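You operate a simulated robot arm through the tools that you are given. There is no shell and no other tool.

You are at the controls of a simulated robot arm. One attempt, no reset.

JOB
Seal the pale open seam on one of the blue pouches again.
Fine: use the grey press, seal dial at 3 seconds; put the pouch back.

Only the result counts: the job must be done as asked and must still hold three seconds after the hand-in. Knocking over, shifting, dropping, spilling or breaking anything else fails it. A push-on lid holds only when it is set on centred and level and pressed home; a screw cap is set on level and turned clockwise until tight.

ROBOT AND FRAMES
A 7-joint arm with a two-finger parallel gripper, fixed in place. Base frame: the origin is at the foot of the arm, x ahead of it, y to its left, z up; the work surface is at about z = 740. Readings come in mm, degrees, newtons and seconds.
Its first joint turns from -166.0 to 166.0 degrees. Payload 4.4 kg.
The tool frame sits at the grasp point between the pads (the TCP): z along the fingers, y along the line on which they close. The tips reach 23 mm beyond it. Largest opening 94 mm; finger width 38, thickness 10; the body of the gripper, 54 by 96 mm, starts 39 mm behind the TCP.
Orientation is that of the tool frame in the base frame, as a unit quaternion [w, x, y, z]. With the fingers straight down and closing along the base's y, the tool's x points along the base's -x, its y along +y and its z along -z.

CONTROLS
- The arm moves only by the tool nudge_tool. Its argument "series" is a list of rows, each an object (a shift or turn left out is 0, a gripper value left out holds the last) with "angular": the turn, a rotation vector about the tool's x, y, z in units of 4 degrees (1.0 is 4 degrees), a list of three; "linear": the shift along the tool's x, y, z in units of 25 mm (1.0 is 25 mm), a list of three; "grip": the closure in counts, from 0 (fully open) to 255 (shut). In form: [{"angular": [rx, ry, rz], "linear": [dx, dy, dz], "grip": grip}, ...]. A call has 1 to 20 rows; each row shifts and turns the commanded pose from where the row before left it, along the tool's axes as they then stand. A call with a number of a shift or a turn outside -1 to 1 is refused whole. Rows are played at 5 a second. More than 50 mm and 8.6 degrees between two rows, or a gripper value outside its range, and nothing of the call is played. A pose out of reach is approached as far as the arm can. The call stops where the force on the tool passes 90 N (or 10 N more than at its start, if that is more) or the arm is blocked; 0.2 s more then pass. Each finger travels about 72 mm/s and halts on what it meets, pressing with about 23 N; the grip force reading is that of the motor and also rises with nothing between the fingers. The clock runs only during rows and for 0.2 s after the last one: add rows that do not move to give the fingers time. The reply holds the time, the measured pose of the TCP, the force on the tool along the base axes, the opening and the grip force, in the units named above and with some noise, with the torque about the TCP (base axes, N m) and any sound that the robot's microphone picked up.
- Cameras (640 x 400 px; columns grow to the right, rows downward): "scene" is fixed at [59.6, -510.7, 1286.1]; the picture's right is [0.81, -0.59, 0.00], its down [-0.06, -0.08, -1.00] and it looks along [0.58, 0.81, -0.09] (base axes); focal length 272 px, centre (320, 200). "wrist" rides on the gripper at [86, 16, -74] in the tool frame; the picture's right is [-0.18, 0.98, 0.00], its down [-0.58, -0.11, -0.81] and it looks along [-0.79, -0.15, 0.59] (tool axes); focal length 243 px, centre (320, 200). There is no depth. A picture from a camera that has moved, and an enlarged one, comes with that camera's place and axes in the base frame and with its lens. The place of the scene camera against the robot may be out by one fixed shift of up to 18 mm in any direction.
- snapshot(camera): a new picture of that camera. It takes no simulated time.
- inspect(camera, box): a new picture of the part [left, top, right, bottom] of that camera's present view, enlarged. It takes no simulated time.
- sign_off(): hands the job in; it is judged then, once.

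Places have to be worked out from the pictures, the camera data and where the tool is seen. Open the gripper and draw the arm clear of the work before you hand the job in, unless the task says otherwise.

The tools are called as a command line: name --argument value ..., lists and objects as JSON in quotes. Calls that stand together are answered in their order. nudge_tool: Moves the arm, as the interface text tells. Its arguments: {"type":"object","properties":{"series":{"type":"array"}},"required":["series"]} The other tools are called the same way: snapshot (camera) takes a picture; inspect (camera, box) takes an enlarged picture of a part of a camera's view; sign_off () hands the job in.

At the start:

```text
time: 0.0
tcp_pos: [701.2, 70.1, 1608.4]
tool_rot: [0.0, 0.001, 1.0, 0.0]
ft_force: [1.0, -0.8, -0.4]
ft_torque: [0.03, 0.03, 0.0]
grip_width: 94.1
grasp_force: 0.0
```

scene: 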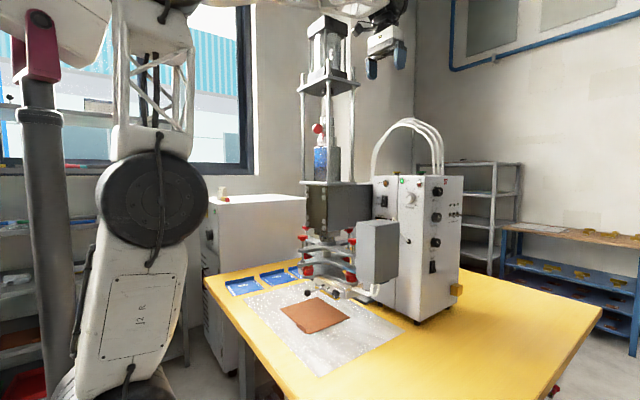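
wrist: 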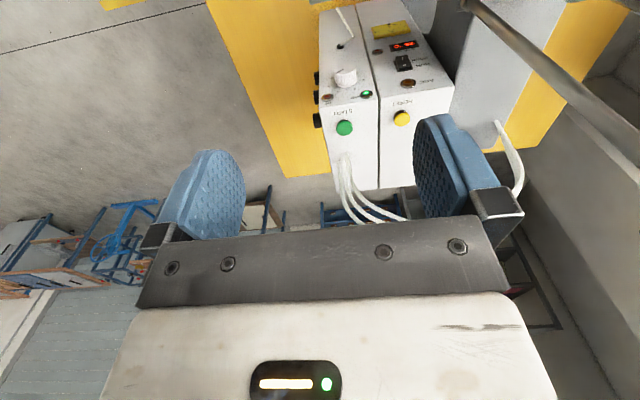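

I start by looking closely at the scene: the press, dial, and pouches.

inspect --camera "scene" --box '[200, 220, 440, 370]'

inspect --camera "scene" --box '[340, 160, 500, 320]'

inspect --camera "wrist" --box '[300, 0, 500, 140]'

inspect --camera "scene" --box '[280, 10, 440, 310]'

```text
2.67 times, centred on (320, 295) of scene
camera zoom: at [59.6, -510.7, 1286.1], right [0.81, -0.59, 0.0], down [-0.06, -0.08, -1.0], along [0.58, 0.81, -0.09], focal length 727 px, centre (320, -53)
```

zoom: 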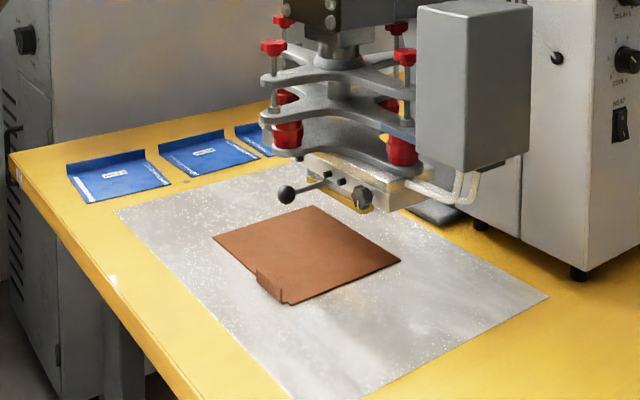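

```text
2.50 times, centred on (420, 240) of scene
camera zoom: at [59.6, -510.7, 1286.1], right [0.81, -0.59, 0.0], down [-0.06, -0.08, -1.0], along [0.58, 0.81, -0.09], focal length 681 px, centre (70, 100)
```

zoom: 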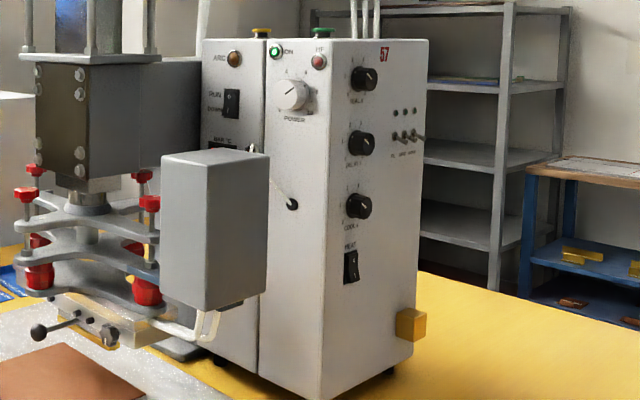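

```text
2.86 times, centred on (400, 70) of wrist
camera zoom: at [614.6, 86.3, 1682.4], right [0.18, 0.98, 0.0], down [0.58, -0.11, 0.81], along [0.79, -0.15, -0.59], focal length 693 px, centre (91, 571)
```

zoom: 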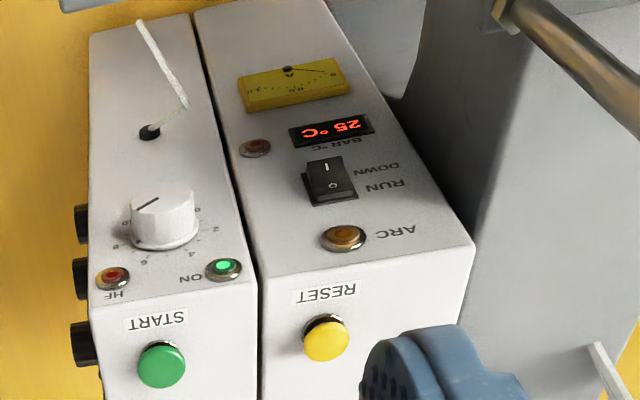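

```text
1.33 times, centred on (360, 160) of scene
camera zoom: at [59.6, -510.7, 1286.1], right [0.81, -0.59, 0.0], down [-0.06, -0.08, -1.0], along [0.58, 0.81, -0.09], focal length 363 px, centre (267, 253)
```

zoom: 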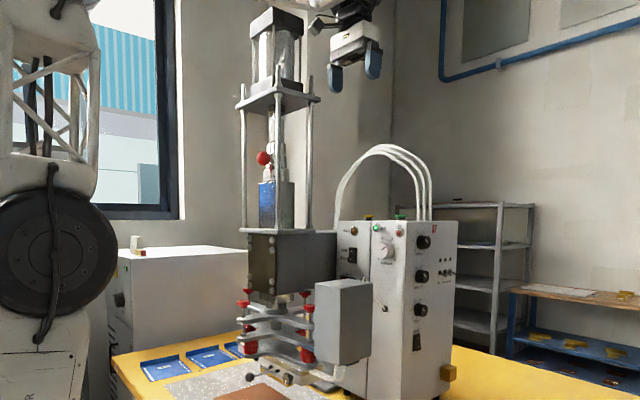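

The control box has several dials, a HEAT switch and a bar temperature of 25 °C. I zoom on the side panel's labels.

inspect --camera "scene" --box '[422, 172, 472, 204]'

inspect --camera "scene" --box '[415, 200, 475, 240]'

inspect --camera "scene" --box '[410, 236, 470, 300]'

inspect --camera "scene" --box '[370, 170, 440, 215]'

inspect --camera "scene" --box '[215, 260, 310, 310]'

inspect --camera "scene" --box '[290, 220, 400, 310]'

```text
12.50 times, centred on (447, 188) of scene
camera zoom: at [59.6, -510.7, 1286.1], right [0.81, -0.59, 0.0], down [-0.06, -0.08, -1.0], along [0.58, 0.81, -0.09], focal length 3407 px, centre (-1268, 350)
```

zoom: 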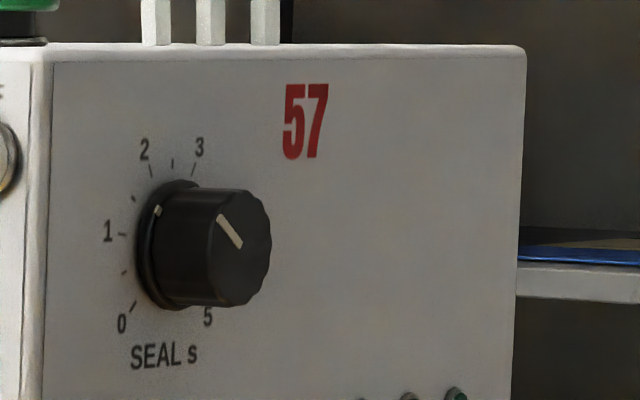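

```text
10.00 times, centred on (445, 220) of scene
camera zoom: at [59.6, -510.7, 1286.1], right [0.81, -0.59, 0.0], down [-0.06, -0.08, -1.0], along [0.58, 0.81, -0.09], focal length 2725 px, centre (-930, 0)
```

zoom: 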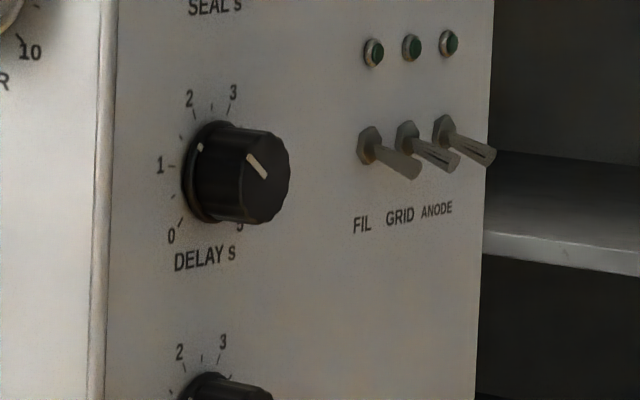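

```text
6.25 times, centred on (440, 268) of scene
camera zoom: at [59.6, -510.7, 1286.1], right [0.81, -0.59, 0.0], down [-0.06, -0.08, -1.0], along [0.58, 0.81, -0.09], focal length 1703 px, centre (-430, -225)
```

zoom: 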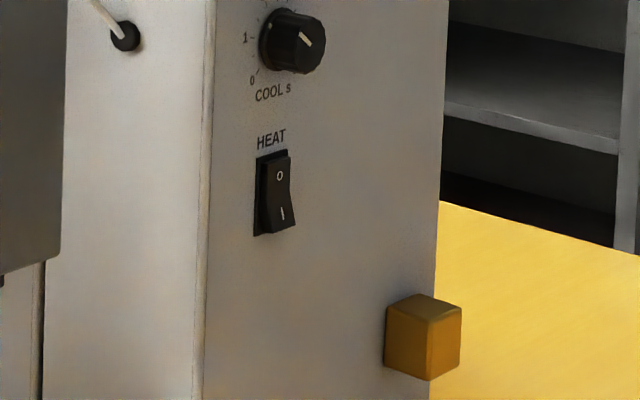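

```text
8.89 times, centred on (405, 192) of scene
camera zoom: at [59.6, -510.7, 1286.1], right [0.81, -0.59, 0.0], down [-0.06, -0.08, -1.0], along [0.58, 0.81, -0.09], focal length 2423 px, centre (-436, 267)
```

zoom: 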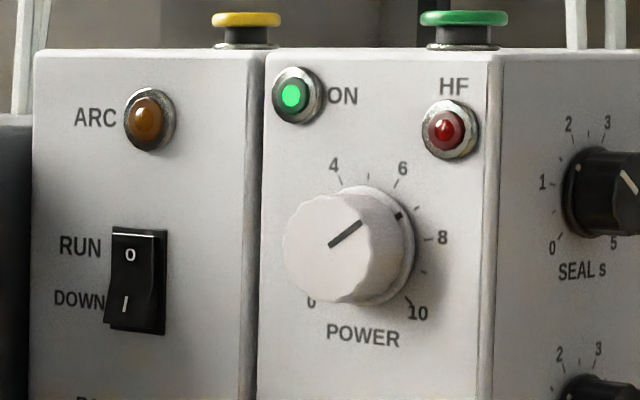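

```text
6.74 times, centred on (262, 285) of scene
camera zoom: at [59.6, -510.7, 1286.1], right [0.81, -0.59, 0.0], down [-0.06, -0.08, -1.0], along [0.58, 0.81, -0.09], focal length 1836 px, centre (707, -373)
```

zoom: 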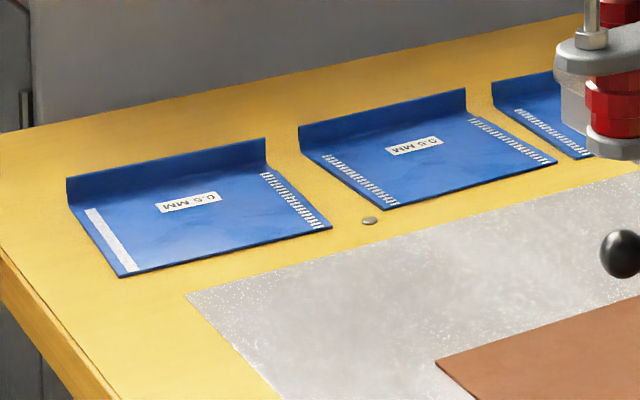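

```text
4.44 times, centred on (345, 265) of scene
camera zoom: at [59.6, -510.7, 1286.1], right [0.81, -0.59, 0.0], down [-0.06, -0.08, -1.0], along [0.58, 0.81, -0.09], focal length 1211 px, centre (209, -89)
```

zoom: 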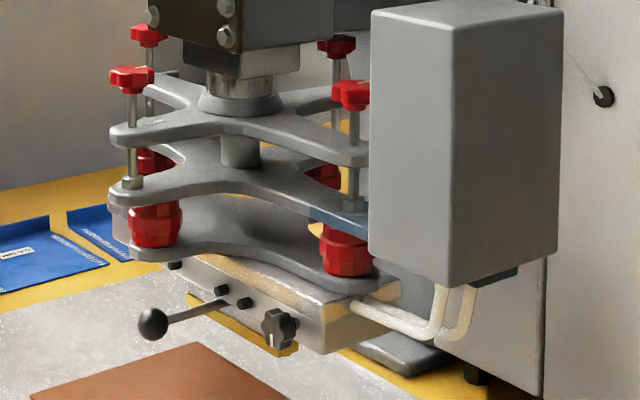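

The leftmost pouch (around x 500, y 745) shows one plain pale strip, while the others appear hatched (sealed). I move the wrist camera back and to the left to survey the press from the front, at safe height.

nudge_tool --series '[{"linear": [1, 0, 0.8]}, {"linear": [1, 0, 0.8]}, {"linear": [1, 0, 0.8]}, {"linear": [1, 0, 0.8]}, {"linear": [1, 0, 0.8]}, {"linear": [1, 0, 0.8]}, {"linear": [1, 0, 0.8]}, {"linear": [1, 0, 0.8]}, {"linear": [1, 0, 0.8]}, {"linear": [1, 0, 0.8]}, {"linear": [0, 1, 0]}, {"linear": [0, 1, 0]}, {"linear": [0, 1, 0]}, {"linear": [0, 1, 0]}, {"linear": [0, 1, 0]}, {"linear": [0, 1, 0]}, {"linear": [0, 1, 0]}, {"linear": [0, 1, 0]}]'

snapshot --camera "wrist"

snapshot --camera "scene"

```text
time: 3.8
tcp_pos: [451.0, 270.0, 1408.8]
tool_rot: [0.0, 0.0, 1.0, 0.0]
ft_force: [1.1, -1.1, 0.7]
ft_torque: [0.0, -0.01, -0.01]
grip_width: 94.0
grasp_force: 0.1
```

```text
taken
camera wrist: at [364.1, 286.4, 1482.7], right [0.18, 0.98, 0.0], down [0.58, -0.11, 0.81], along [0.79, -0.15, -0.59], focal length 243 px, centre (320, 200)
```

wrist: 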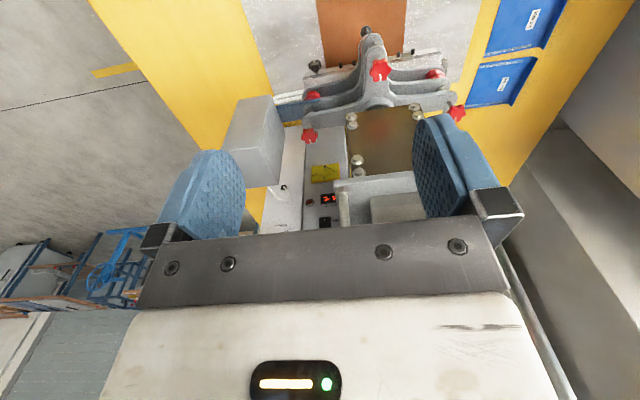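

```text
taken
```

scene: 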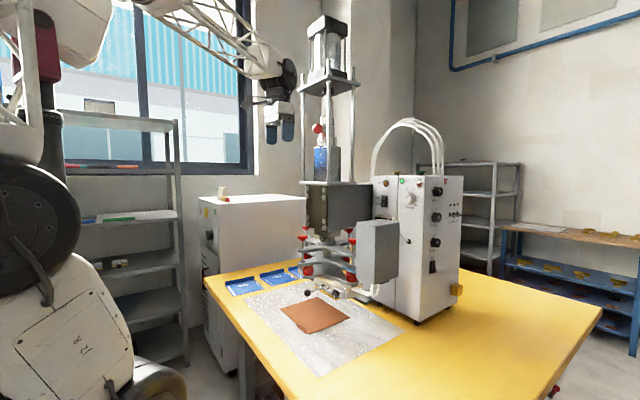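

I zoom into the wrist view of the press and pouches.

inspect --camera "wrist" --box '[220, 0, 480, 130]'

inspect --camera "wrist" --box '[440, 0, 600, 110]'

inspect --camera "wrist" --box '[280, 90, 440, 240]'

inspect --camera "scene" --box '[195, 180, 285, 290]'

```text
2.46 times, centred on (350, 65) of wrist
camera zoom: at [364.1, 286.4, 1482.7], right [0.18, 0.98, 0.0], down [0.58, -0.11, 0.81], along [0.79, -0.15, -0.59], focal length 597 px, centre (246, 532)
```

zoom: 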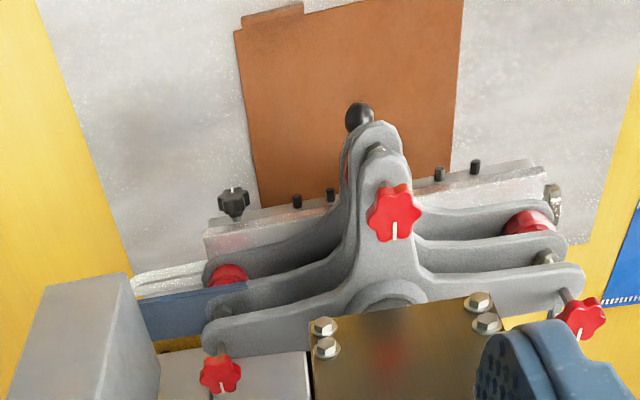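

```text
3.64 times, centred on (520, 55) of wrist
camera zoom: at [364.1, 286.4, 1482.7], right [0.18, 0.98, 0.0], down [0.58, -0.11, 0.81], along [0.79, -0.15, -0.59], focal length 882 px, centre (-407, 727)
```

zoom: 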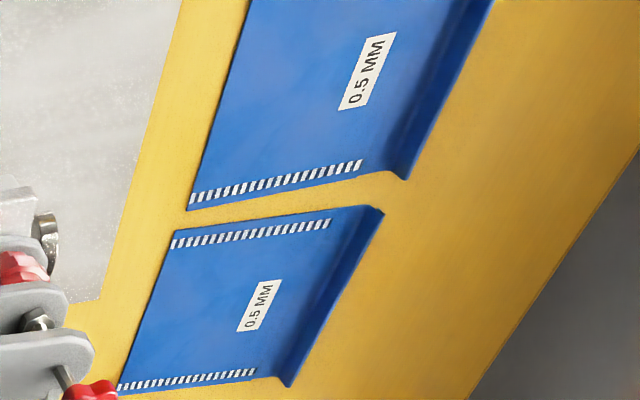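

```text
2.67 times, centred on (360, 165) of wrist
camera zoom: at [364.1, 286.4, 1482.7], right [0.18, 0.98, 0.0], down [0.58, -0.11, 0.81], along [0.79, -0.15, -0.59], focal length 647 px, centre (213, 293)
```

zoom: 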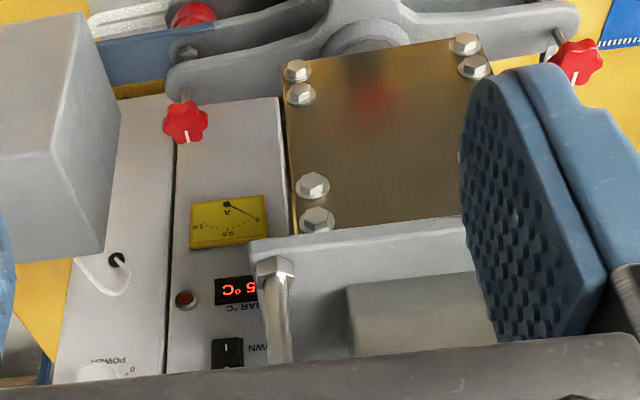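

```text
3.64 times, centred on (240, 235) of scene
camera zoom: at [59.6, -510.7, 1286.1], right [0.81, -0.59, 0.0], down [-0.06, -0.08, -1.0], along [0.58, 0.81, -0.09], focal length 991 px, centre (611, 73)
```

zoom: 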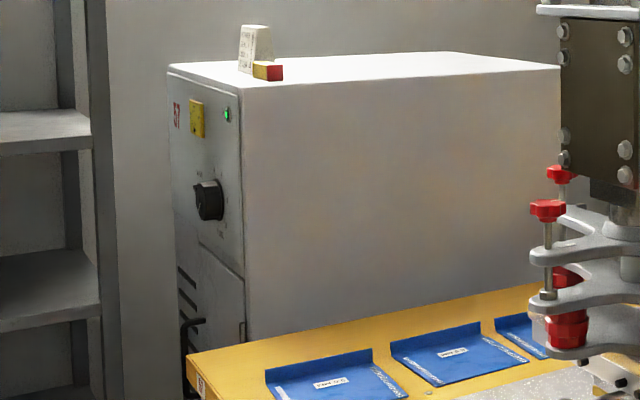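

The open seam is on the far-left pouch; the press bar runs along y at about x≈690. Next I check whether I can reach the SEAL dial on the −y side of the control box: move to about (690, −205, 1300), clear of everything, before turning the tool to point at +y.

nudge_tool --series '[{"linear": [0, -1, 0.2]}, {"linear": [0, -1, 0.2]}, {"linear": [0, -1, 0.2]}, {"linear": [0, -1, 0.2]}, {"linear": [-0.6, -1, 0.2]}, {"linear": [-0.6, -1, 0.2]}, {"linear": [-0.6, -1, 0.2]}, {"linear": [-0.6, -1, 0.2]}, {"linear": [-0.6, -1, 0.2]}, {"linear": [-0.6, -1, 0.2]}, {"linear": [-0.6, -1, 0.2]}, {"linear": [-0.6, -1, 0.2]}, {"linear": [-0.6, -1, 0.2]}, {"linear": [-0.6, -1, 0.2]}, {"linear": [-0.6, -1, 0.2]}, {"linear": [-0.6, -1, 0.2]}, {"linear": [-0.6, -1, 0.2]}, {"linear": [-0.6, -1, 0.2]}, {"linear": [-0.6, -1, 0.2]}]'

nudge_tool --series '[{"angular": [-1, 0, 0]}, {"angular": [-1, 0, 0]}, {"angular": [-1, 0, 0]}, {"angular": [-1, 0, 0]}, {"angular": [-1, 0, 0]}, {"angular": [-1, 0, 0]}, {"angular": [-1, 0, 0]}, {"angular": [-1, 0, 0]}, {"angular": [-1, 0, 0]}, {"angular": [-1, 0, 0]}, {"angular": [-1, 0, 0]}, {"angular": [-1, 0, 0]}, {"angular": [-1, 0, 0]}, {"angular": [-1, 0, 0]}, {"angular": [-1, 0, 0]}, {"angular": [-1, 0, 0]}, {"angular": [-1, 0, 0]}, {"angular": [-1, 0, 0]}, {"angular": [-1, 0, 0]}, {"angular": [-1, 0, 0]}]'

nudge_tool --series '[{"angular": [-1, 0, 0]}, {"angular": [-1, 0, 0]}, {"angular": [-0.5, 0, 0]}, {}]'

snapshot --camera "wrist"

snapshot --camera "scene"

```text
time: 7.8
tcp_pos: [676.6, -203.5, 1314.5]
tool_rot: [0.001, 0.0, 1.0, 0.0]
ft_force: [-0.1, -0.9, 1.8]
ft_torque: [-0.01, 0.0, 0.03]
grip_width: 93.8
grasp_force: 0.1
```

```text
time: 12.0
tcp_pos: [676.1, -205.7, 1312.8]
tool_rot: [0.0, -0.002, 0.766, 0.643]
ft_force: [-0.1, -0.6, -0.7]
ft_torque: [-0.04, 0.01, 0.0]
grip_width: 94.0
grasp_force: 0.0
```

```text
time: 13.0
tcp_pos: [677.3, -204.1, 1312.9]
tool_rot: [0.0, 0.0, 0.719, 0.695]
ft_force: [-0.5, -0.3, -0.2]
ft_torque: [-0.02, -0.03, -0.01]
grip_width: 93.9
grasp_force: 0.0
```

```text
taken
camera wrist: at [589.8, -278.9, 1331.4], right [0.18, 0.03, 0.98], down [0.58, -0.81, -0.08], along [0.79, 0.59, -0.17], focal length 243 px, centre (320, 200)
```

wrist: 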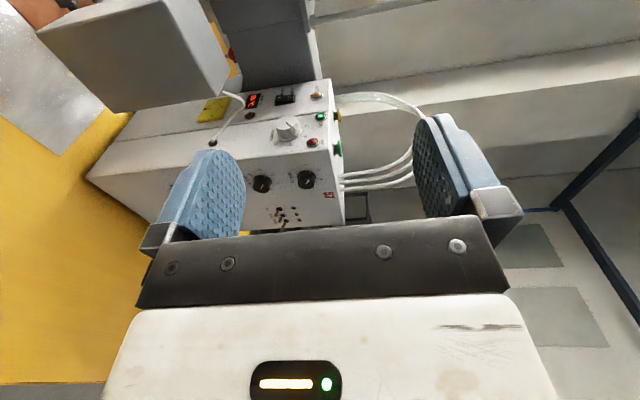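

```text
taken
```

scene: 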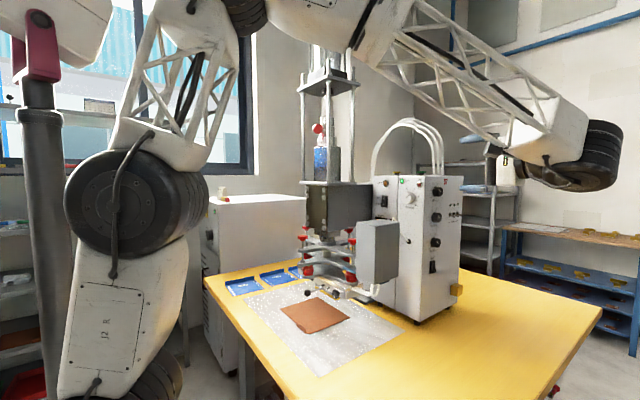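

The tool now points toward +y and the wrist camera sees the side panel and front panel. I zoom in on the dials and switches.

inspect --camera "wrist" --box '[180, 70, 350, 230]'

inspect --camera "wrist" --box '[240, 150, 350, 230]'

inspect --camera "scene" --box '[280, 10, 370, 200]'

```text
2.50 times, centred on (265, 150) of wrist
camera zoom: at [589.8, -278.9, 1331.4], right [0.18, 0.03, 0.98], down [0.58, -0.81, -0.08], along [0.79, 0.59, -0.17], focal length 606 px, centre (458, 325)
```

zoom: 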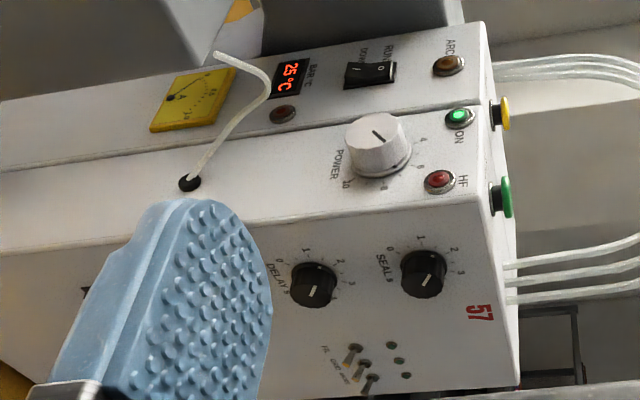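

```text
5.00 times, centred on (295, 190) of wrist
camera zoom: at [589.8, -278.9, 1331.4], right [0.18, 0.03, 0.98], down [0.58, -0.81, -0.08], along [0.79, 0.59, -0.17], focal length 1213 px, centre (445, 250)
```

zoom: 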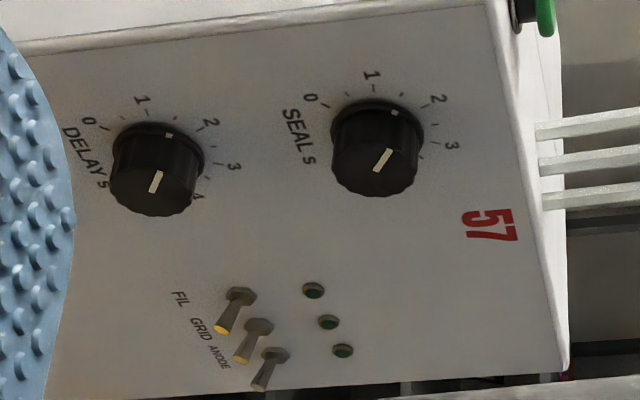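

```text
2.11 times, centred on (325, 105) of scene
camera zoom: at [59.6, -510.7, 1286.1], right [0.81, -0.59, 0.0], down [-0.06, -0.08, -1.0], along [0.58, 0.81, -0.09], focal length 574 px, centre (310, 400)
```

zoom: 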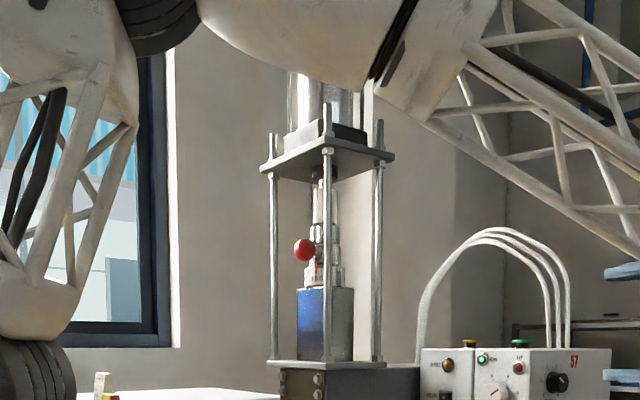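

The side panel's SEAL knob reads about 1.5 s. I move in parallel to the panel (staying about 200 mm away in y) to triangulate the knob and test the reach.

nudge_tool --series '[{"linear": [-1, -0.3, 0]}, {"linear": [-1, -0.3, 0]}, {"linear": [-1, -0.3, 0]}, {"linear": [-1, -0.3, 0]}, {"linear": [-1, -0.3, 0]}, {"linear": [-1, -0.3, 0]}, {"linear": [-1, -0.3, 0]}, {"linear": [-1, -0.3, 0]}, {}, {}]'

snapshot --camera "wrist"

snapshot --camera "scene"

```text
time: 15.2
tcp_pos: [876.1, -205.1, 1253.0]
tool_rot: [0.0, 0.001, 0.707, 0.708]
ft_force: [-0.7, 0.2, 0.9]
ft_torque: [-0.01, 0.01, 0.0]
grip_width: 93.9
grasp_force: 0.0
```

```text
taken
camera wrist: at [790.1, -279.7, 1268.5], right [0.18, 0.0, 0.98], down [0.58, -0.81, -0.11], along [0.79, 0.59, -0.15], focal length 243 px, centre (320, 200)
```

wrist: 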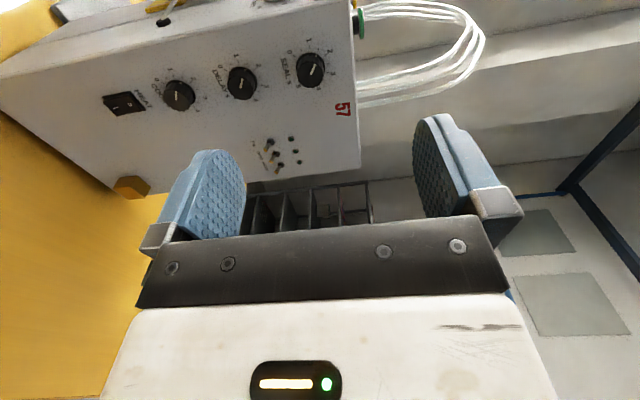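

```text
taken
```

scene: 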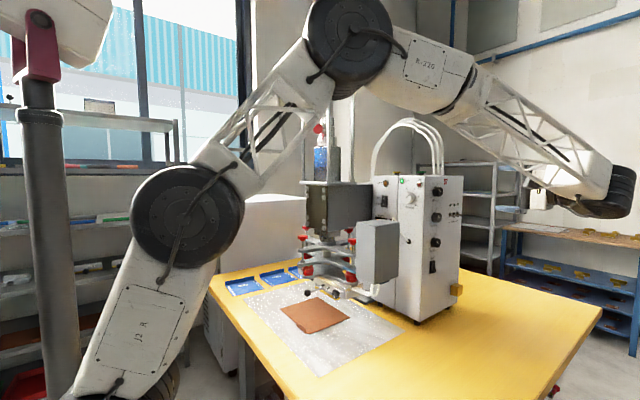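

The panel is clear now; I zoom in on the dials and the heat switch.

inspect --camera "wrist" --box '[270, 40, 370, 120]'

inspect --camera "wrist" --box '[90, 70, 190, 140]'

inspect --camera "wrist" --box '[90, 0, 370, 190]'

```text
5.00 times, centred on (320, 80) of wrist
camera zoom: at [790.1, -279.7, 1268.5], right [0.18, 0.0, 0.98], down [0.58, -0.81, -0.11], along [0.79, 0.59, -0.15], focal length 1213 px, centre (320, 800)
```

zoom: 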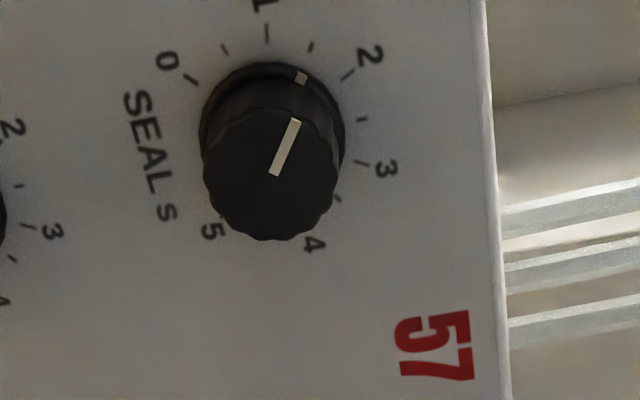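

```text
5.71 times, centred on (140, 105) of wrist
camera zoom: at [790.1, -279.7, 1268.5], right [0.18, 0.0, 0.98], down [0.58, -0.81, -0.11], along [0.79, 0.59, -0.15], focal length 1386 px, centre (1349, 743)
```

zoom: 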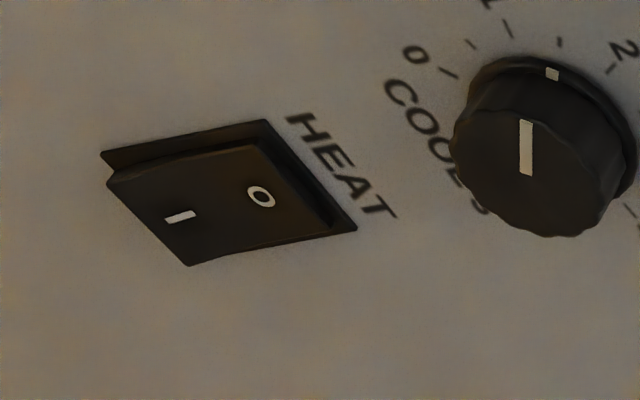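

```text
2.11 times, centred on (230, 95) of wrist
camera zoom: at [790.1, -279.7, 1268.5], right [0.18, 0.0, 0.98], down [0.58, -0.81, -0.11], along [0.79, 0.59, -0.15], focal length 511 px, centre (510, 421)
```

zoom: 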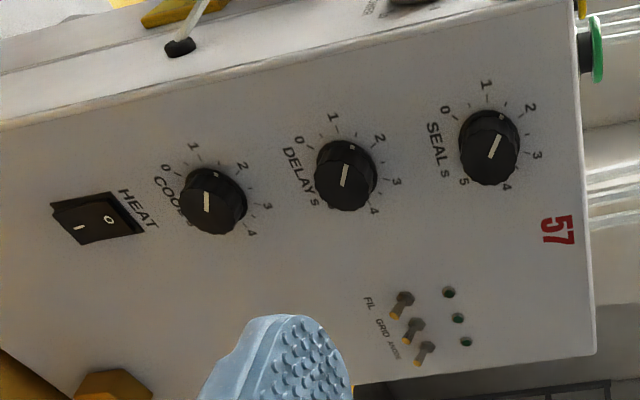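

Triangulating from the two wrist views puts the SEAL knob cap centre at about (933, 17, 1229), panel at y≈40. I move in line with it, stopping ~75 mm off, and check.

nudge_tool --series '[{"linear": [-0.453, -0.192, 1]}, {"linear": [-0.453, -0.192, 1]}, {"linear": [-0.453, -0.192, 1]}, {"linear": [-0.453, -0.192, 1]}, {"linear": [-0.453, -0.192, 1]}, {}, {}]'

snapshot --camera "wrist"

inspect --camera "scene" --box '[380, 140, 540, 260]'

```text
time: 16.8
tcp_pos: [933.1, -79.1, 1227.9]
tool_rot: [-0.001, 0.0, 0.707, 0.707]
ft_force: [0.1, 0.0, -0.5]
ft_torque: [0.0, 0.03, 0.03]
grip_width: 93.8
grasp_force: 0.0
```

```text
taken
camera wrist: at [846.7, -154.4, 1244.3], right [0.18, 0.0, 0.98], down [0.58, -0.81, -0.11], along [0.79, 0.59, -0.15], focal length 243 px, centre (320, 200)
```

wrist: 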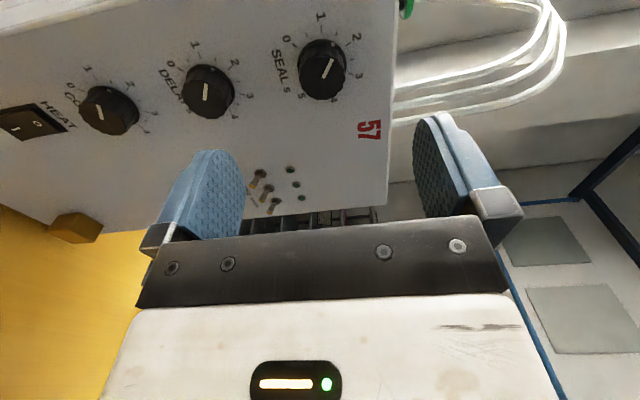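

```text
3.33 times, centred on (460, 200) of scene
camera zoom: at [59.6, -510.7, 1286.1], right [0.81, -0.59, 0.0], down [-0.06, -0.08, -1.0], along [0.58, 0.81, -0.09], focal length 908 px, centre (-147, 200)
```

zoom: 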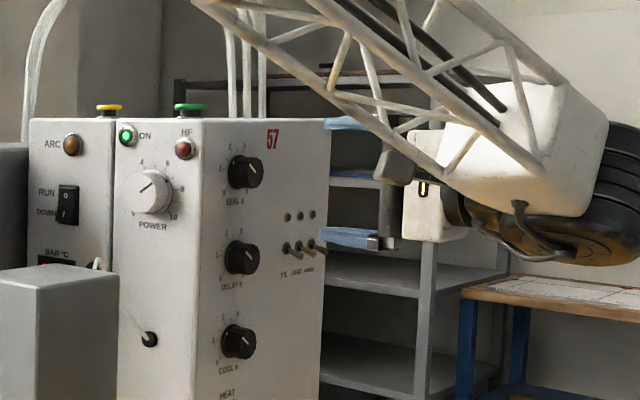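

I zoom on the knob for a finer position estimate.

inspect --camera "wrist" --box '[260, 0, 400, 140]'

inspect --camera "wrist" --box '[285, 20, 365, 120]'

```text
2.86 times, centred on (330, 70) of wrist
camera zoom: at [846.7, -154.4, 1244.3], right [0.18, 0.0, 0.98], down [0.58, -0.81, -0.11], along [0.79, 0.59, -0.15], focal length 693 px, centre (291, 571)
```

zoom: 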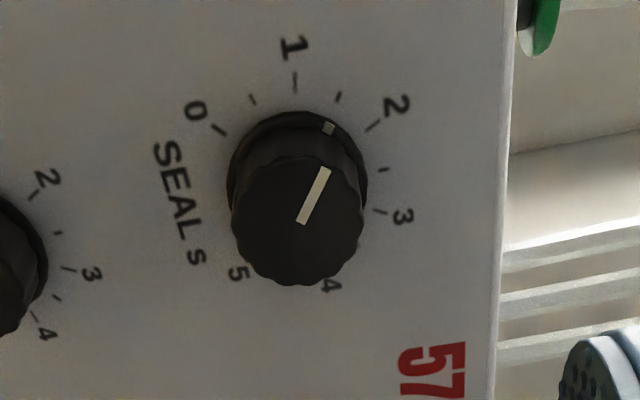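

```text
4.00 times, centred on (325, 70) of wrist
camera zoom: at [846.7, -154.4, 1244.3], right [0.18, 0.0, 0.98], down [0.58, -0.81, -0.11], along [0.79, 0.59, -0.15], focal length 970 px, centre (300, 720)
```

zoom: 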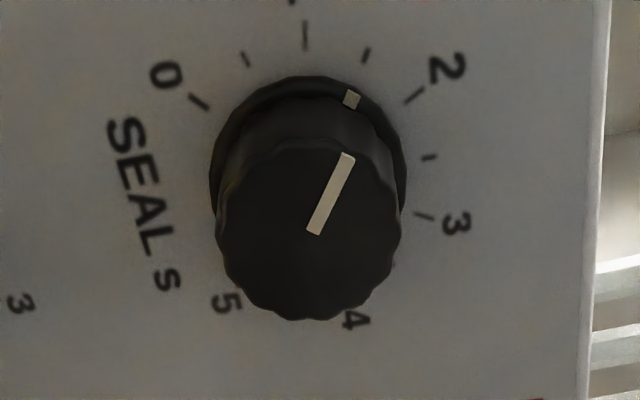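

Knob centre confirmed near (933, 18, 1229.5). I pre-turn the tool −40° about its axis so that the +81° twist stays symmetric, and check the pose.

nudge_tool --series '[{"angular": [0, 0, -1]}, {"angular": [0, 0, -1]}, {"angular": [0, 0, -1]}, {"angular": [0, 0, -1]}, {"angular": [0, 0, -1]}, {"angular": [0, 0, -1]}, {"angular": [0, 0, -1]}, {"angular": [0, 0, -1]}, {"angular": [0, 0, -1]}, {"angular": [0, 0, -1]}, {}, {}]'

snapshot --camera "wrist"

```text
time: 19.4
tcp_pos: [933.9, -78.5, 1229.7]
tool_rot: [0.242, -0.243, 0.664, 0.665]
ft_force: [-0.6, -0.7, 0.7]
ft_torque: [0.01, -0.01, -0.02]
grip_width: 94.0
grasp_force: 0.0
```

```text
taken
camera wrist: at [856.3, -154.3, 1185.6], right [-0.49, 0.0, 0.87], down [0.52, -0.81, 0.29], along [0.7, 0.59, 0.4], focal length 243 px, centre (320, 200)
```

wrist: 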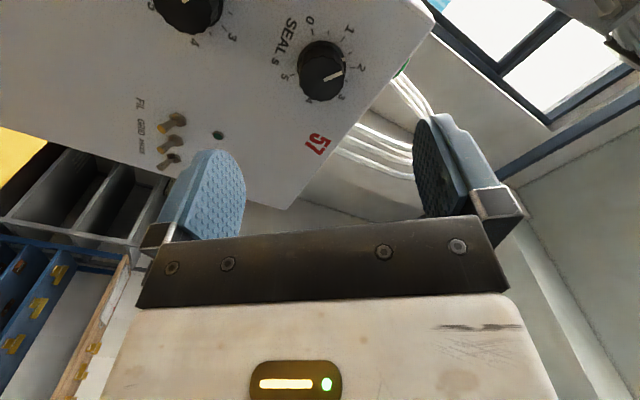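

The arm handles the turn. Now I advance along +y so the pads straddle the knob (TCP y ≈ 8, tips ≈ 31, panel ≈ 40), watching force.

nudge_tool --series '[{"linear": [0, 0, 1]}, {"linear": [0, 0, 1]}, {"linear": [0, 0, 0.8]}, {"linear": [0, 0, 0.65]}, {}, {}]'

snapshot --camera "wrist"

inspect --camera "scene" --box '[390, 140, 510, 230]'

```text
time: 20.8
tcp_pos: [932.2, 7.4, 1229.0]
tool_rot: [0.241, -0.242, 0.665, 0.665]
ft_force: [0.9, 0.2, 0.7]
ft_torque: [0.0, -0.03, 0.02]
grip_width: 94.1
grasp_force: 0.0
```

```text
taken
camera wrist: at [856.3, -67.9, 1185.7], right [-0.49, 0.0, 0.87], down [0.52, -0.81, 0.29], along [0.7, 0.59, 0.4], focal length 243 px, centre (320, 200)
```

wrist: 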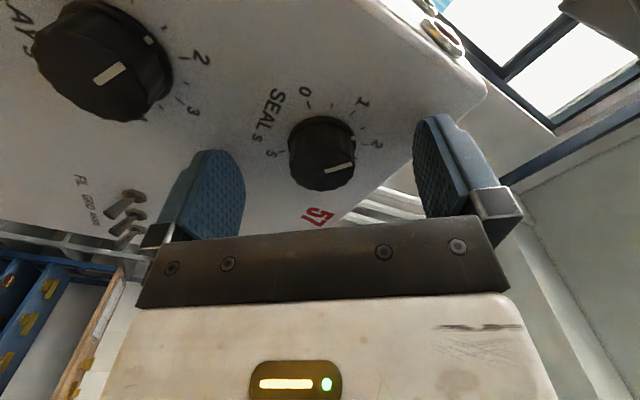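

```text
4.44 times, centred on (450, 185) of scene
camera zoom: at [59.6, -510.7, 1286.1], right [0.81, -0.59, 0.0], down [-0.06, -0.08, -1.0], along [0.58, 0.81, -0.09], focal length 1211 px, centre (-258, 267)
```

zoom: 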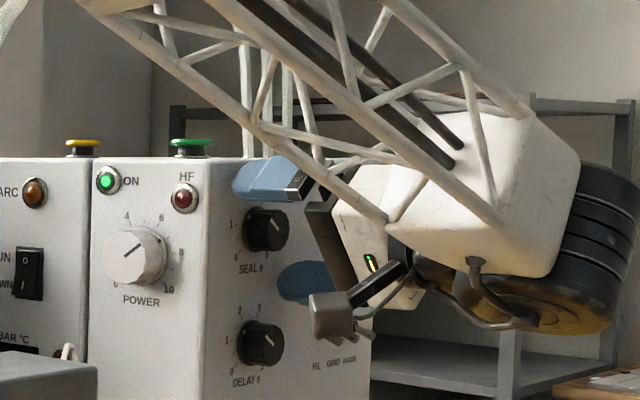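

The knob sits centred between the pads. I close on it.

nudge_tool --series '[{"grip": 120}, {"grip": 255}, {}, {}, {}]'

snapshot --camera "wrist"

```text
time: 22.0
tcp_pos: [932.4, 6.3, 1230.5]
tool_rot: [0.242, -0.243, 0.664, 0.665]
ft_force: [-10.6, 0.5, 14.1]
ft_torque: [-0.13, 0.0, 0.63]
grip_width: 32.7
grasp_force: 44.5
```

```text
taken
camera wrist: at [856.1, -68.0, 1186.7], right [-0.49, 0.0, 0.87], down [0.52, -0.81, 0.29], along [0.7, 0.59, 0.4], focal length 243 px, centre (320, 200)
```

wrist: 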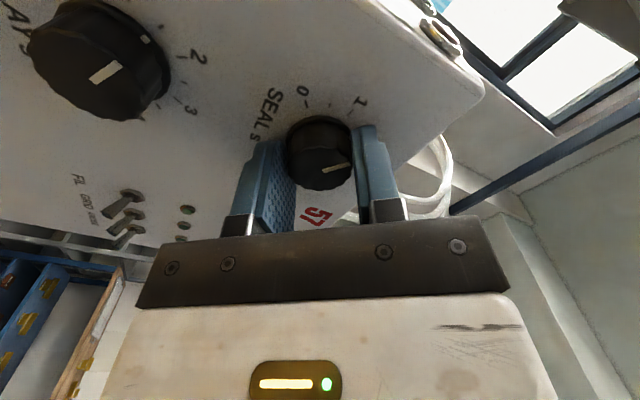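

Gripped at 32.7 mm; a ~17 N side load says I'm about 1–2 mm off along the closing direction. I trim that then look at forces.

nudge_tool --series '[{"linear": [0, 0.04, 0]}, {}, {}]'

```text
time: 22.8
tcp_pos: [933.1, 7.2, 1230.2]
tool_rot: [0.242, -0.242, 0.664, 0.664]
ft_force: [25.7, 5.5, 18.7]
ft_torque: [0.36, -0.03, -0.69]
grip_width: 32.6
grasp_force: 45.1
```

I read again without moving, to see whether the force is steady.

nudge_tool --series '[{}, {}]'

```text
time: 23.4
tcp_pos: [931.6, 6.2, 1230.0]
tool_rot: [0.242, -0.242, 0.665, 0.664]
ft_force: [31.5, 5.3, 21.4]
ft_torque: [0.34, -0.03, -0.47]
grip_width: 32.8
grasp_force: 45.5
```

A steady ~38 N along tool +x: I relieve it with a small shift that way.

nudge_tool --series '[{"linear": [0.05, 0, 0]}, {}, {}]'

```text
time: 24.2
tcp_pos: [931.8, 5.6, 1229.7]
tool_rot: [0.241, -0.242, 0.664, 0.665]
ft_force: [30.7, 1.6, 22.3]
ft_torque: [0.3, 0.02, -0.5]
grip_width: 32.7
grasp_force: 45.2
```

Friction seems to hold a residual load. I release, let it settle, and re-read the free pose before regrasping.

nudge_tool --series '[{"grip": 100}, {}, {}, {}, {}]'

inspect --camera "wrist" --box '[220, 60, 420, 220]'

```text
time: 25.4
tcp_pos: [931.2, 6.7, 1228.1]
tool_rot: [0.243, -0.242, 0.664, 0.664]
ft_force: [0.5, 0.1, -0.3]
ft_torque: [-0.01, 0.01, 0.01]
grip_width: 57.0
grasp_force: 0.1
```

```text
2.50 times, centred on (320, 140) of wrist
camera zoom: at [854.5, -68.0, 1185.5], right [-0.49, 0.0, 0.87], down [0.52, -0.81, 0.29], along [0.7, 0.59, 0.4], focal length 606 px, centre (320, 350)
```

zoom: 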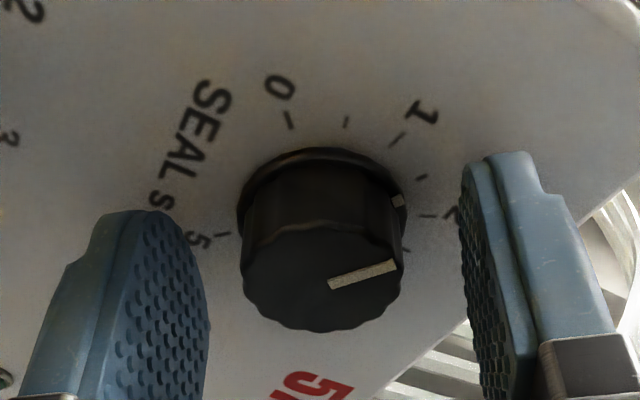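

The free reading shows the knob centre is ~3–4 mm toward (+x,+z) of the TCP, which explains the load. I shift −0.14 in tool x and regrasp.

nudge_tool --series '[{"linear": [-0.14, 0, 0]}, {}, {"grip": 255}, {}, {}, {}]'

inspect --camera "wrist" --box '[220, 60, 420, 220]'

```text
time: 26.8
tcp_pos: [933.0, 6.9, 1231.4]
tool_rot: [0.241, -0.243, 0.664, 0.665]
ft_force: [-1.7, 0.9, 1.6]
ft_torque: [0.05, -0.02, -0.02]
grip_width: 32.6
grasp_force: 45.0
```

```text
2.50 times, centred on (320, 140) of wrist
camera zoom: at [857.2, -67.8, 1187.9], right [-0.49, 0.0, 0.87], down [0.52, -0.81, 0.29], along [0.7, 0.59, 0.4], focal length 606 px, centre (320, 350)
```

zoom: 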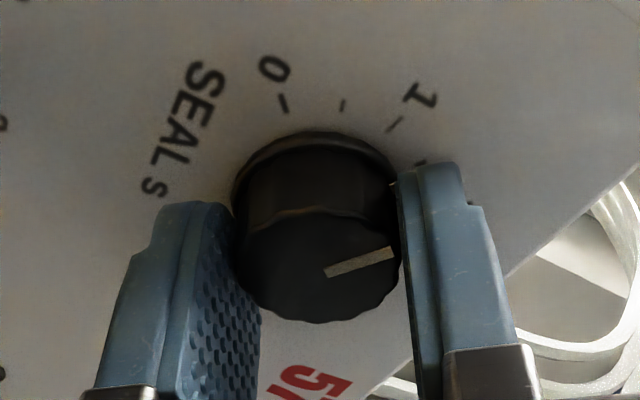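

Load is now near zero. I turn clockwise (+tool z) 60° and check.

nudge_tool --series '[{"angular": [0, 0, 1]}, {"angular": [0, 0, 1]}, {"angular": [0, 0, 1]}, {"angular": [0, 0, 1]}, {"angular": [0, 0, 1]}, {"angular": [0, 0, 1]}, {"angular": [0, 0, 1]}, {"angular": [0, 0, 1]}, {"angular": [0, 0, 1]}, {"angular": [0, 0, 1]}, {"angular": [0, 0, 1]}, {"angular": [0, 0, 1]}, {"angular": [0, 0, 1]}, {"angular": [0, 0, 1]}, {"angular": [0, 0, 1]}, {}, {}]'

inspect --camera "wrist" --box '[220, 60, 420, 220]'

inspect --camera "scene" --box '[422, 172, 472, 204]'

```text
time: 30.4
tcp_pos: [932.6, 6.7, 1229.0]
tool_rot: [-0.125, 0.123, 0.697, 0.695]
ft_force: [-6.6, 22.2, -47.3]
ft_torque: [-0.55, -0.06, 0.09]
grip_width: 32.6
grasp_force: 44.7
```

```text
2.50 times, centred on (320, 140) of wrist
camera zoom: at [858.5, -68.0, 1274.2], right [0.51, 0.0, 0.86], down [0.51, -0.81, -0.3], along [0.69, 0.59, -0.41], focal length 606 px, centre (320, 350)
```

zoom: 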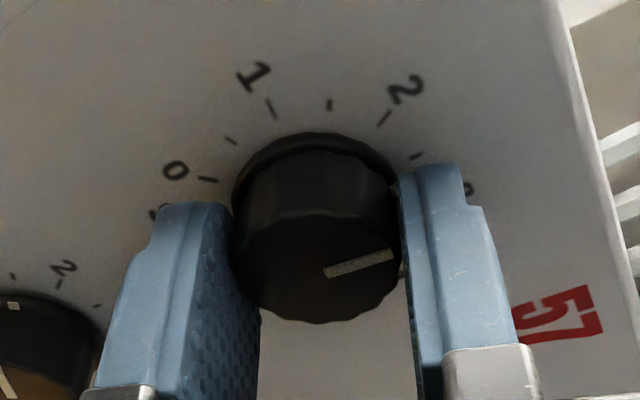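

```text
12.50 times, centred on (447, 188) of scene
camera zoom: at [59.6, -510.7, 1286.1], right [0.81, -0.59, 0.0], down [-0.06, -0.08, -1.0], along [0.58, 0.81, -0.09], focal length 3407 px, centre (-1268, 350)
```

zoom: 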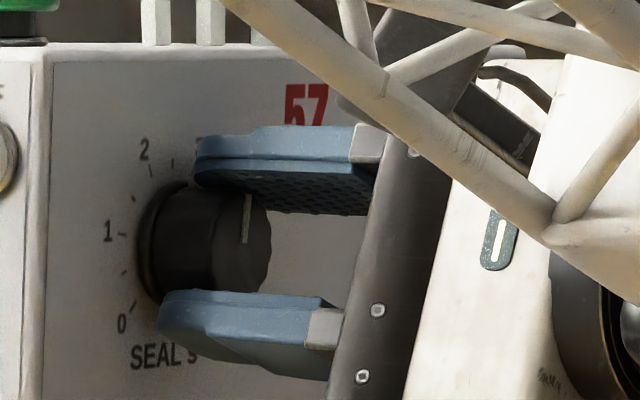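

No slip: the knob turned with the tool and reads about 2.7 now. The off-centre load (≈46 N along −tool y) lets me re-centre; I shift accordingly and turn another 15°.

nudge_tool --series '[{"linear": [0.06, -0.11, 0]}, {}, {"angular": [0, 0, 1]}, {"angular": [0, 0, 1]}, {"angular": [0, 0, 1]}, {"angular": [0, 0, 0.75]}, {}, {}, {}]'

inspect --camera "wrist" --box '[220, 60, 420, 220]'

inspect --camera "scene" --box '[422, 172, 472, 204]'

```text
time: 32.4
tcp_pos: [931.2, 7.4, 1229.5]
tool_rot: [-0.212, 0.212, 0.674, 0.675]
ft_force: [36.4, 7.6, 2.6]
ft_torque: [-0.16, 0.0, -0.67]
grip_width: 32.8
grasp_force: 44.7
```

```text
2.50 times, centred on (320, 140) of wrist
camera zoom: at [870.1, -68.1, 1292.8], right [0.71, 0.0, 0.7], down [0.41, -0.81, -0.42], along [0.56, 0.59, -0.58], focal length 606 px, centre (320, 350)
```

zoom: 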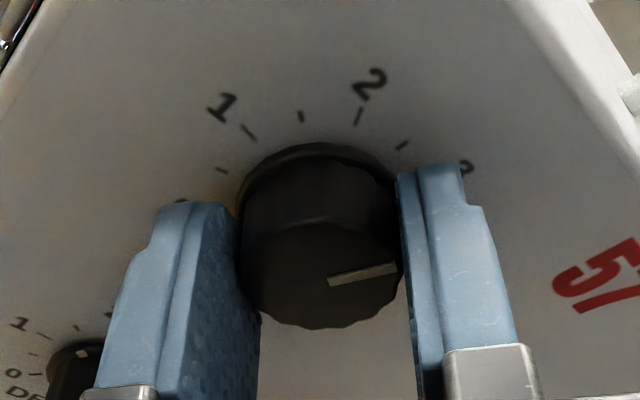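

```text
12.50 times, centred on (447, 188) of scene
camera zoom: at [59.6, -510.7, 1286.1], right [0.81, -0.59, 0.0], down [-0.06, -0.08, -1.0], along [0.58, 0.81, -0.09], focal length 3407 px, centre (-1268, 350)
```

zoom: 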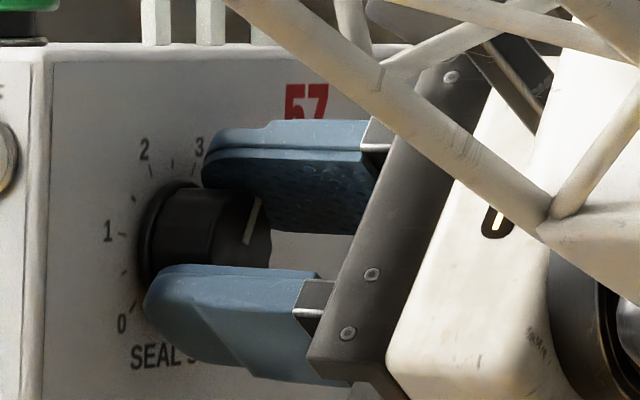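

Reading ≈3.0 by both views. I relieve the side load before releasing so the knob doesn't get dragged.

nudge_tool --series '[{"linear": [-0.05, 0.045, 0]}, {}, {}]'

```text
time: 33.2
tcp_pos: [931.5, 5.9, 1230.6]
tool_rot: [-0.213, 0.212, 0.675, 0.674]
ft_force: [-33.4, 3.2, 5.0]
ft_torque: [0.51, -0.02, 0.98]
grip_width: 33.0
grasp_force: 45.0
```

Over-corrected; I take half back.

nudge_tool --series '[{"linear": [0.025, -0.02, 0]}, {}, {}]'

```text
time: 34.0
tcp_pos: [931.9, 6.3, 1229.9]
tool_rot: [-0.213, 0.213, 0.674, 0.674]
ft_force: [-24.6, 3.6, 7.8]
ft_torque: [0.42, 0.0, 0.78]
grip_width: 32.8
grasp_force: 44.9
```

One more small relief step.

nudge_tool --series '[{"linear": [0.03, -0.02, 0]}, {}, {}]'

```text
time: 34.8
tcp_pos: [931.6, 5.5, 1229.1]
tool_rot: [-0.212, 0.212, 0.675, 0.674]
ft_force: [18.7, 6.2, 16.2]
ft_torque: [0.08, -0.03, -0.71]
grip_width: 33.0
grasp_force: 44.8
```

Load is modest. I open fully and back straight out 60 mm, then check the dial.

nudge_tool --series '[{"grip": 0}, {}, {}, {}, {"linear": [0, 0, -1]}, {"linear": [0, 0, -1]}, {"linear": [0, 0, -1]}, {}, {}]'

inspect --camera "wrist" --box '[240, 20, 420, 160]'

inspect --camera "scene" --box '[422, 172, 472, 204]'

```text
time: 36.8
tcp_pos: [930.6, -68.4, 1229.5]
tool_rot: [-0.213, 0.213, 0.674, 0.674]
ft_force: [-0.5, 0.3, -0.1]
ft_torque: [0.01, 0.01, -0.01]
grip_width: 94.3
grasp_force: 0.1
```

```text
2.86 times, centred on (330, 90) of wrist
camera zoom: at [869.7, -143.3, 1292.8], right [0.71, 0.0, 0.7], down [0.41, -0.81, -0.42], along [0.56, 0.59, -0.58], focal length 693 px, centre (291, 514)
```

zoom: 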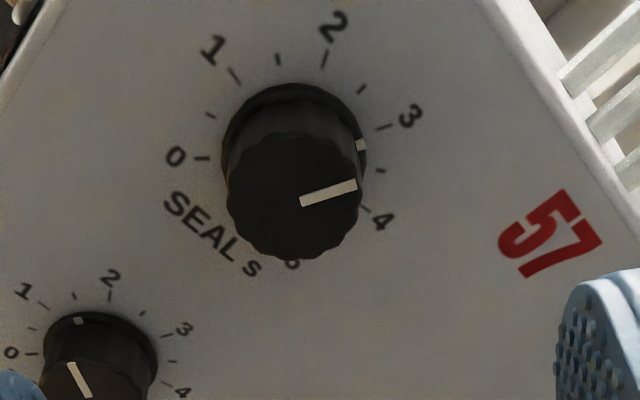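

```text
12.50 times, centred on (447, 188) of scene
camera zoom: at [59.6, -510.7, 1286.1], right [0.81, -0.59, 0.0], down [-0.06, -0.08, -1.0], along [0.58, 0.81, -0.09], focal length 3407 px, centre (-1268, 350)
```

zoom: 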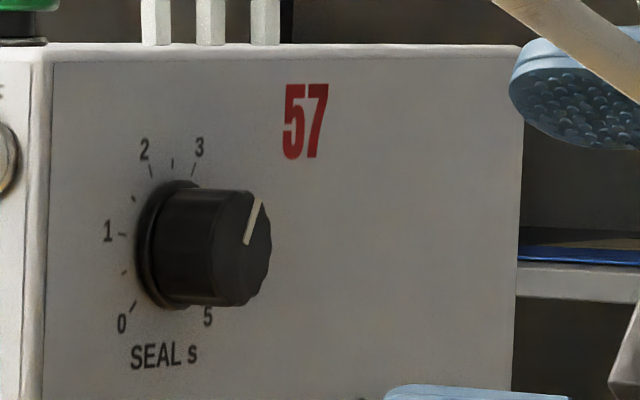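

The dial computes to about 27–28° right of top, i.e. ≈3.0. I double-check with a tighter zoom.

inspect --camera "wrist" --box '[300, 35, 370, 105]'

inspect --camera "scene" --box '[430, 180, 446, 204]'

```text
5.71 times, centred on (335, 70) of wrist
camera zoom: at [869.7, -143.3, 1292.8], right [0.71, 0.0, 0.7], down [0.41, -0.81, -0.42], along [0.56, 0.59, -0.58], focal length 1386 px, centre (234, 943)
```

zoom: 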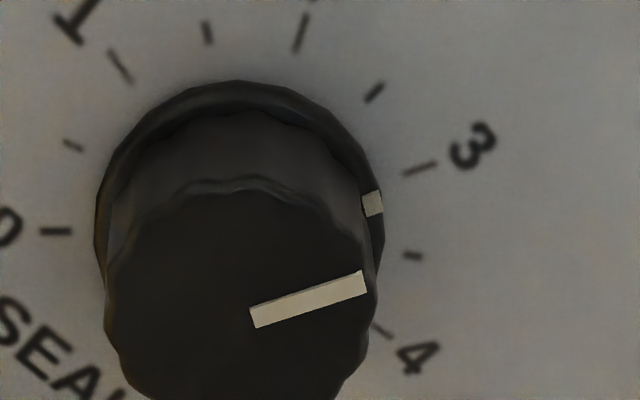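

```text
16.00 times, centred on (438, 192) of scene
camera zoom: at [59.6, -510.7, 1286.1], right [0.81, -0.59, 0.0], down [-0.06, -0.08, -1.0], along [0.58, 0.81, -0.09], focal length 4361 px, centre (-1568, 328)
```

zoom: 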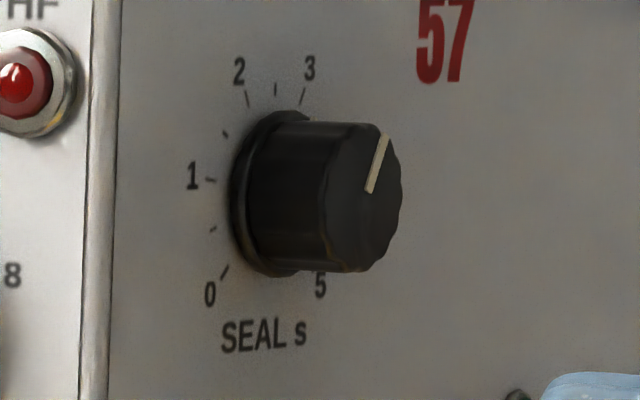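

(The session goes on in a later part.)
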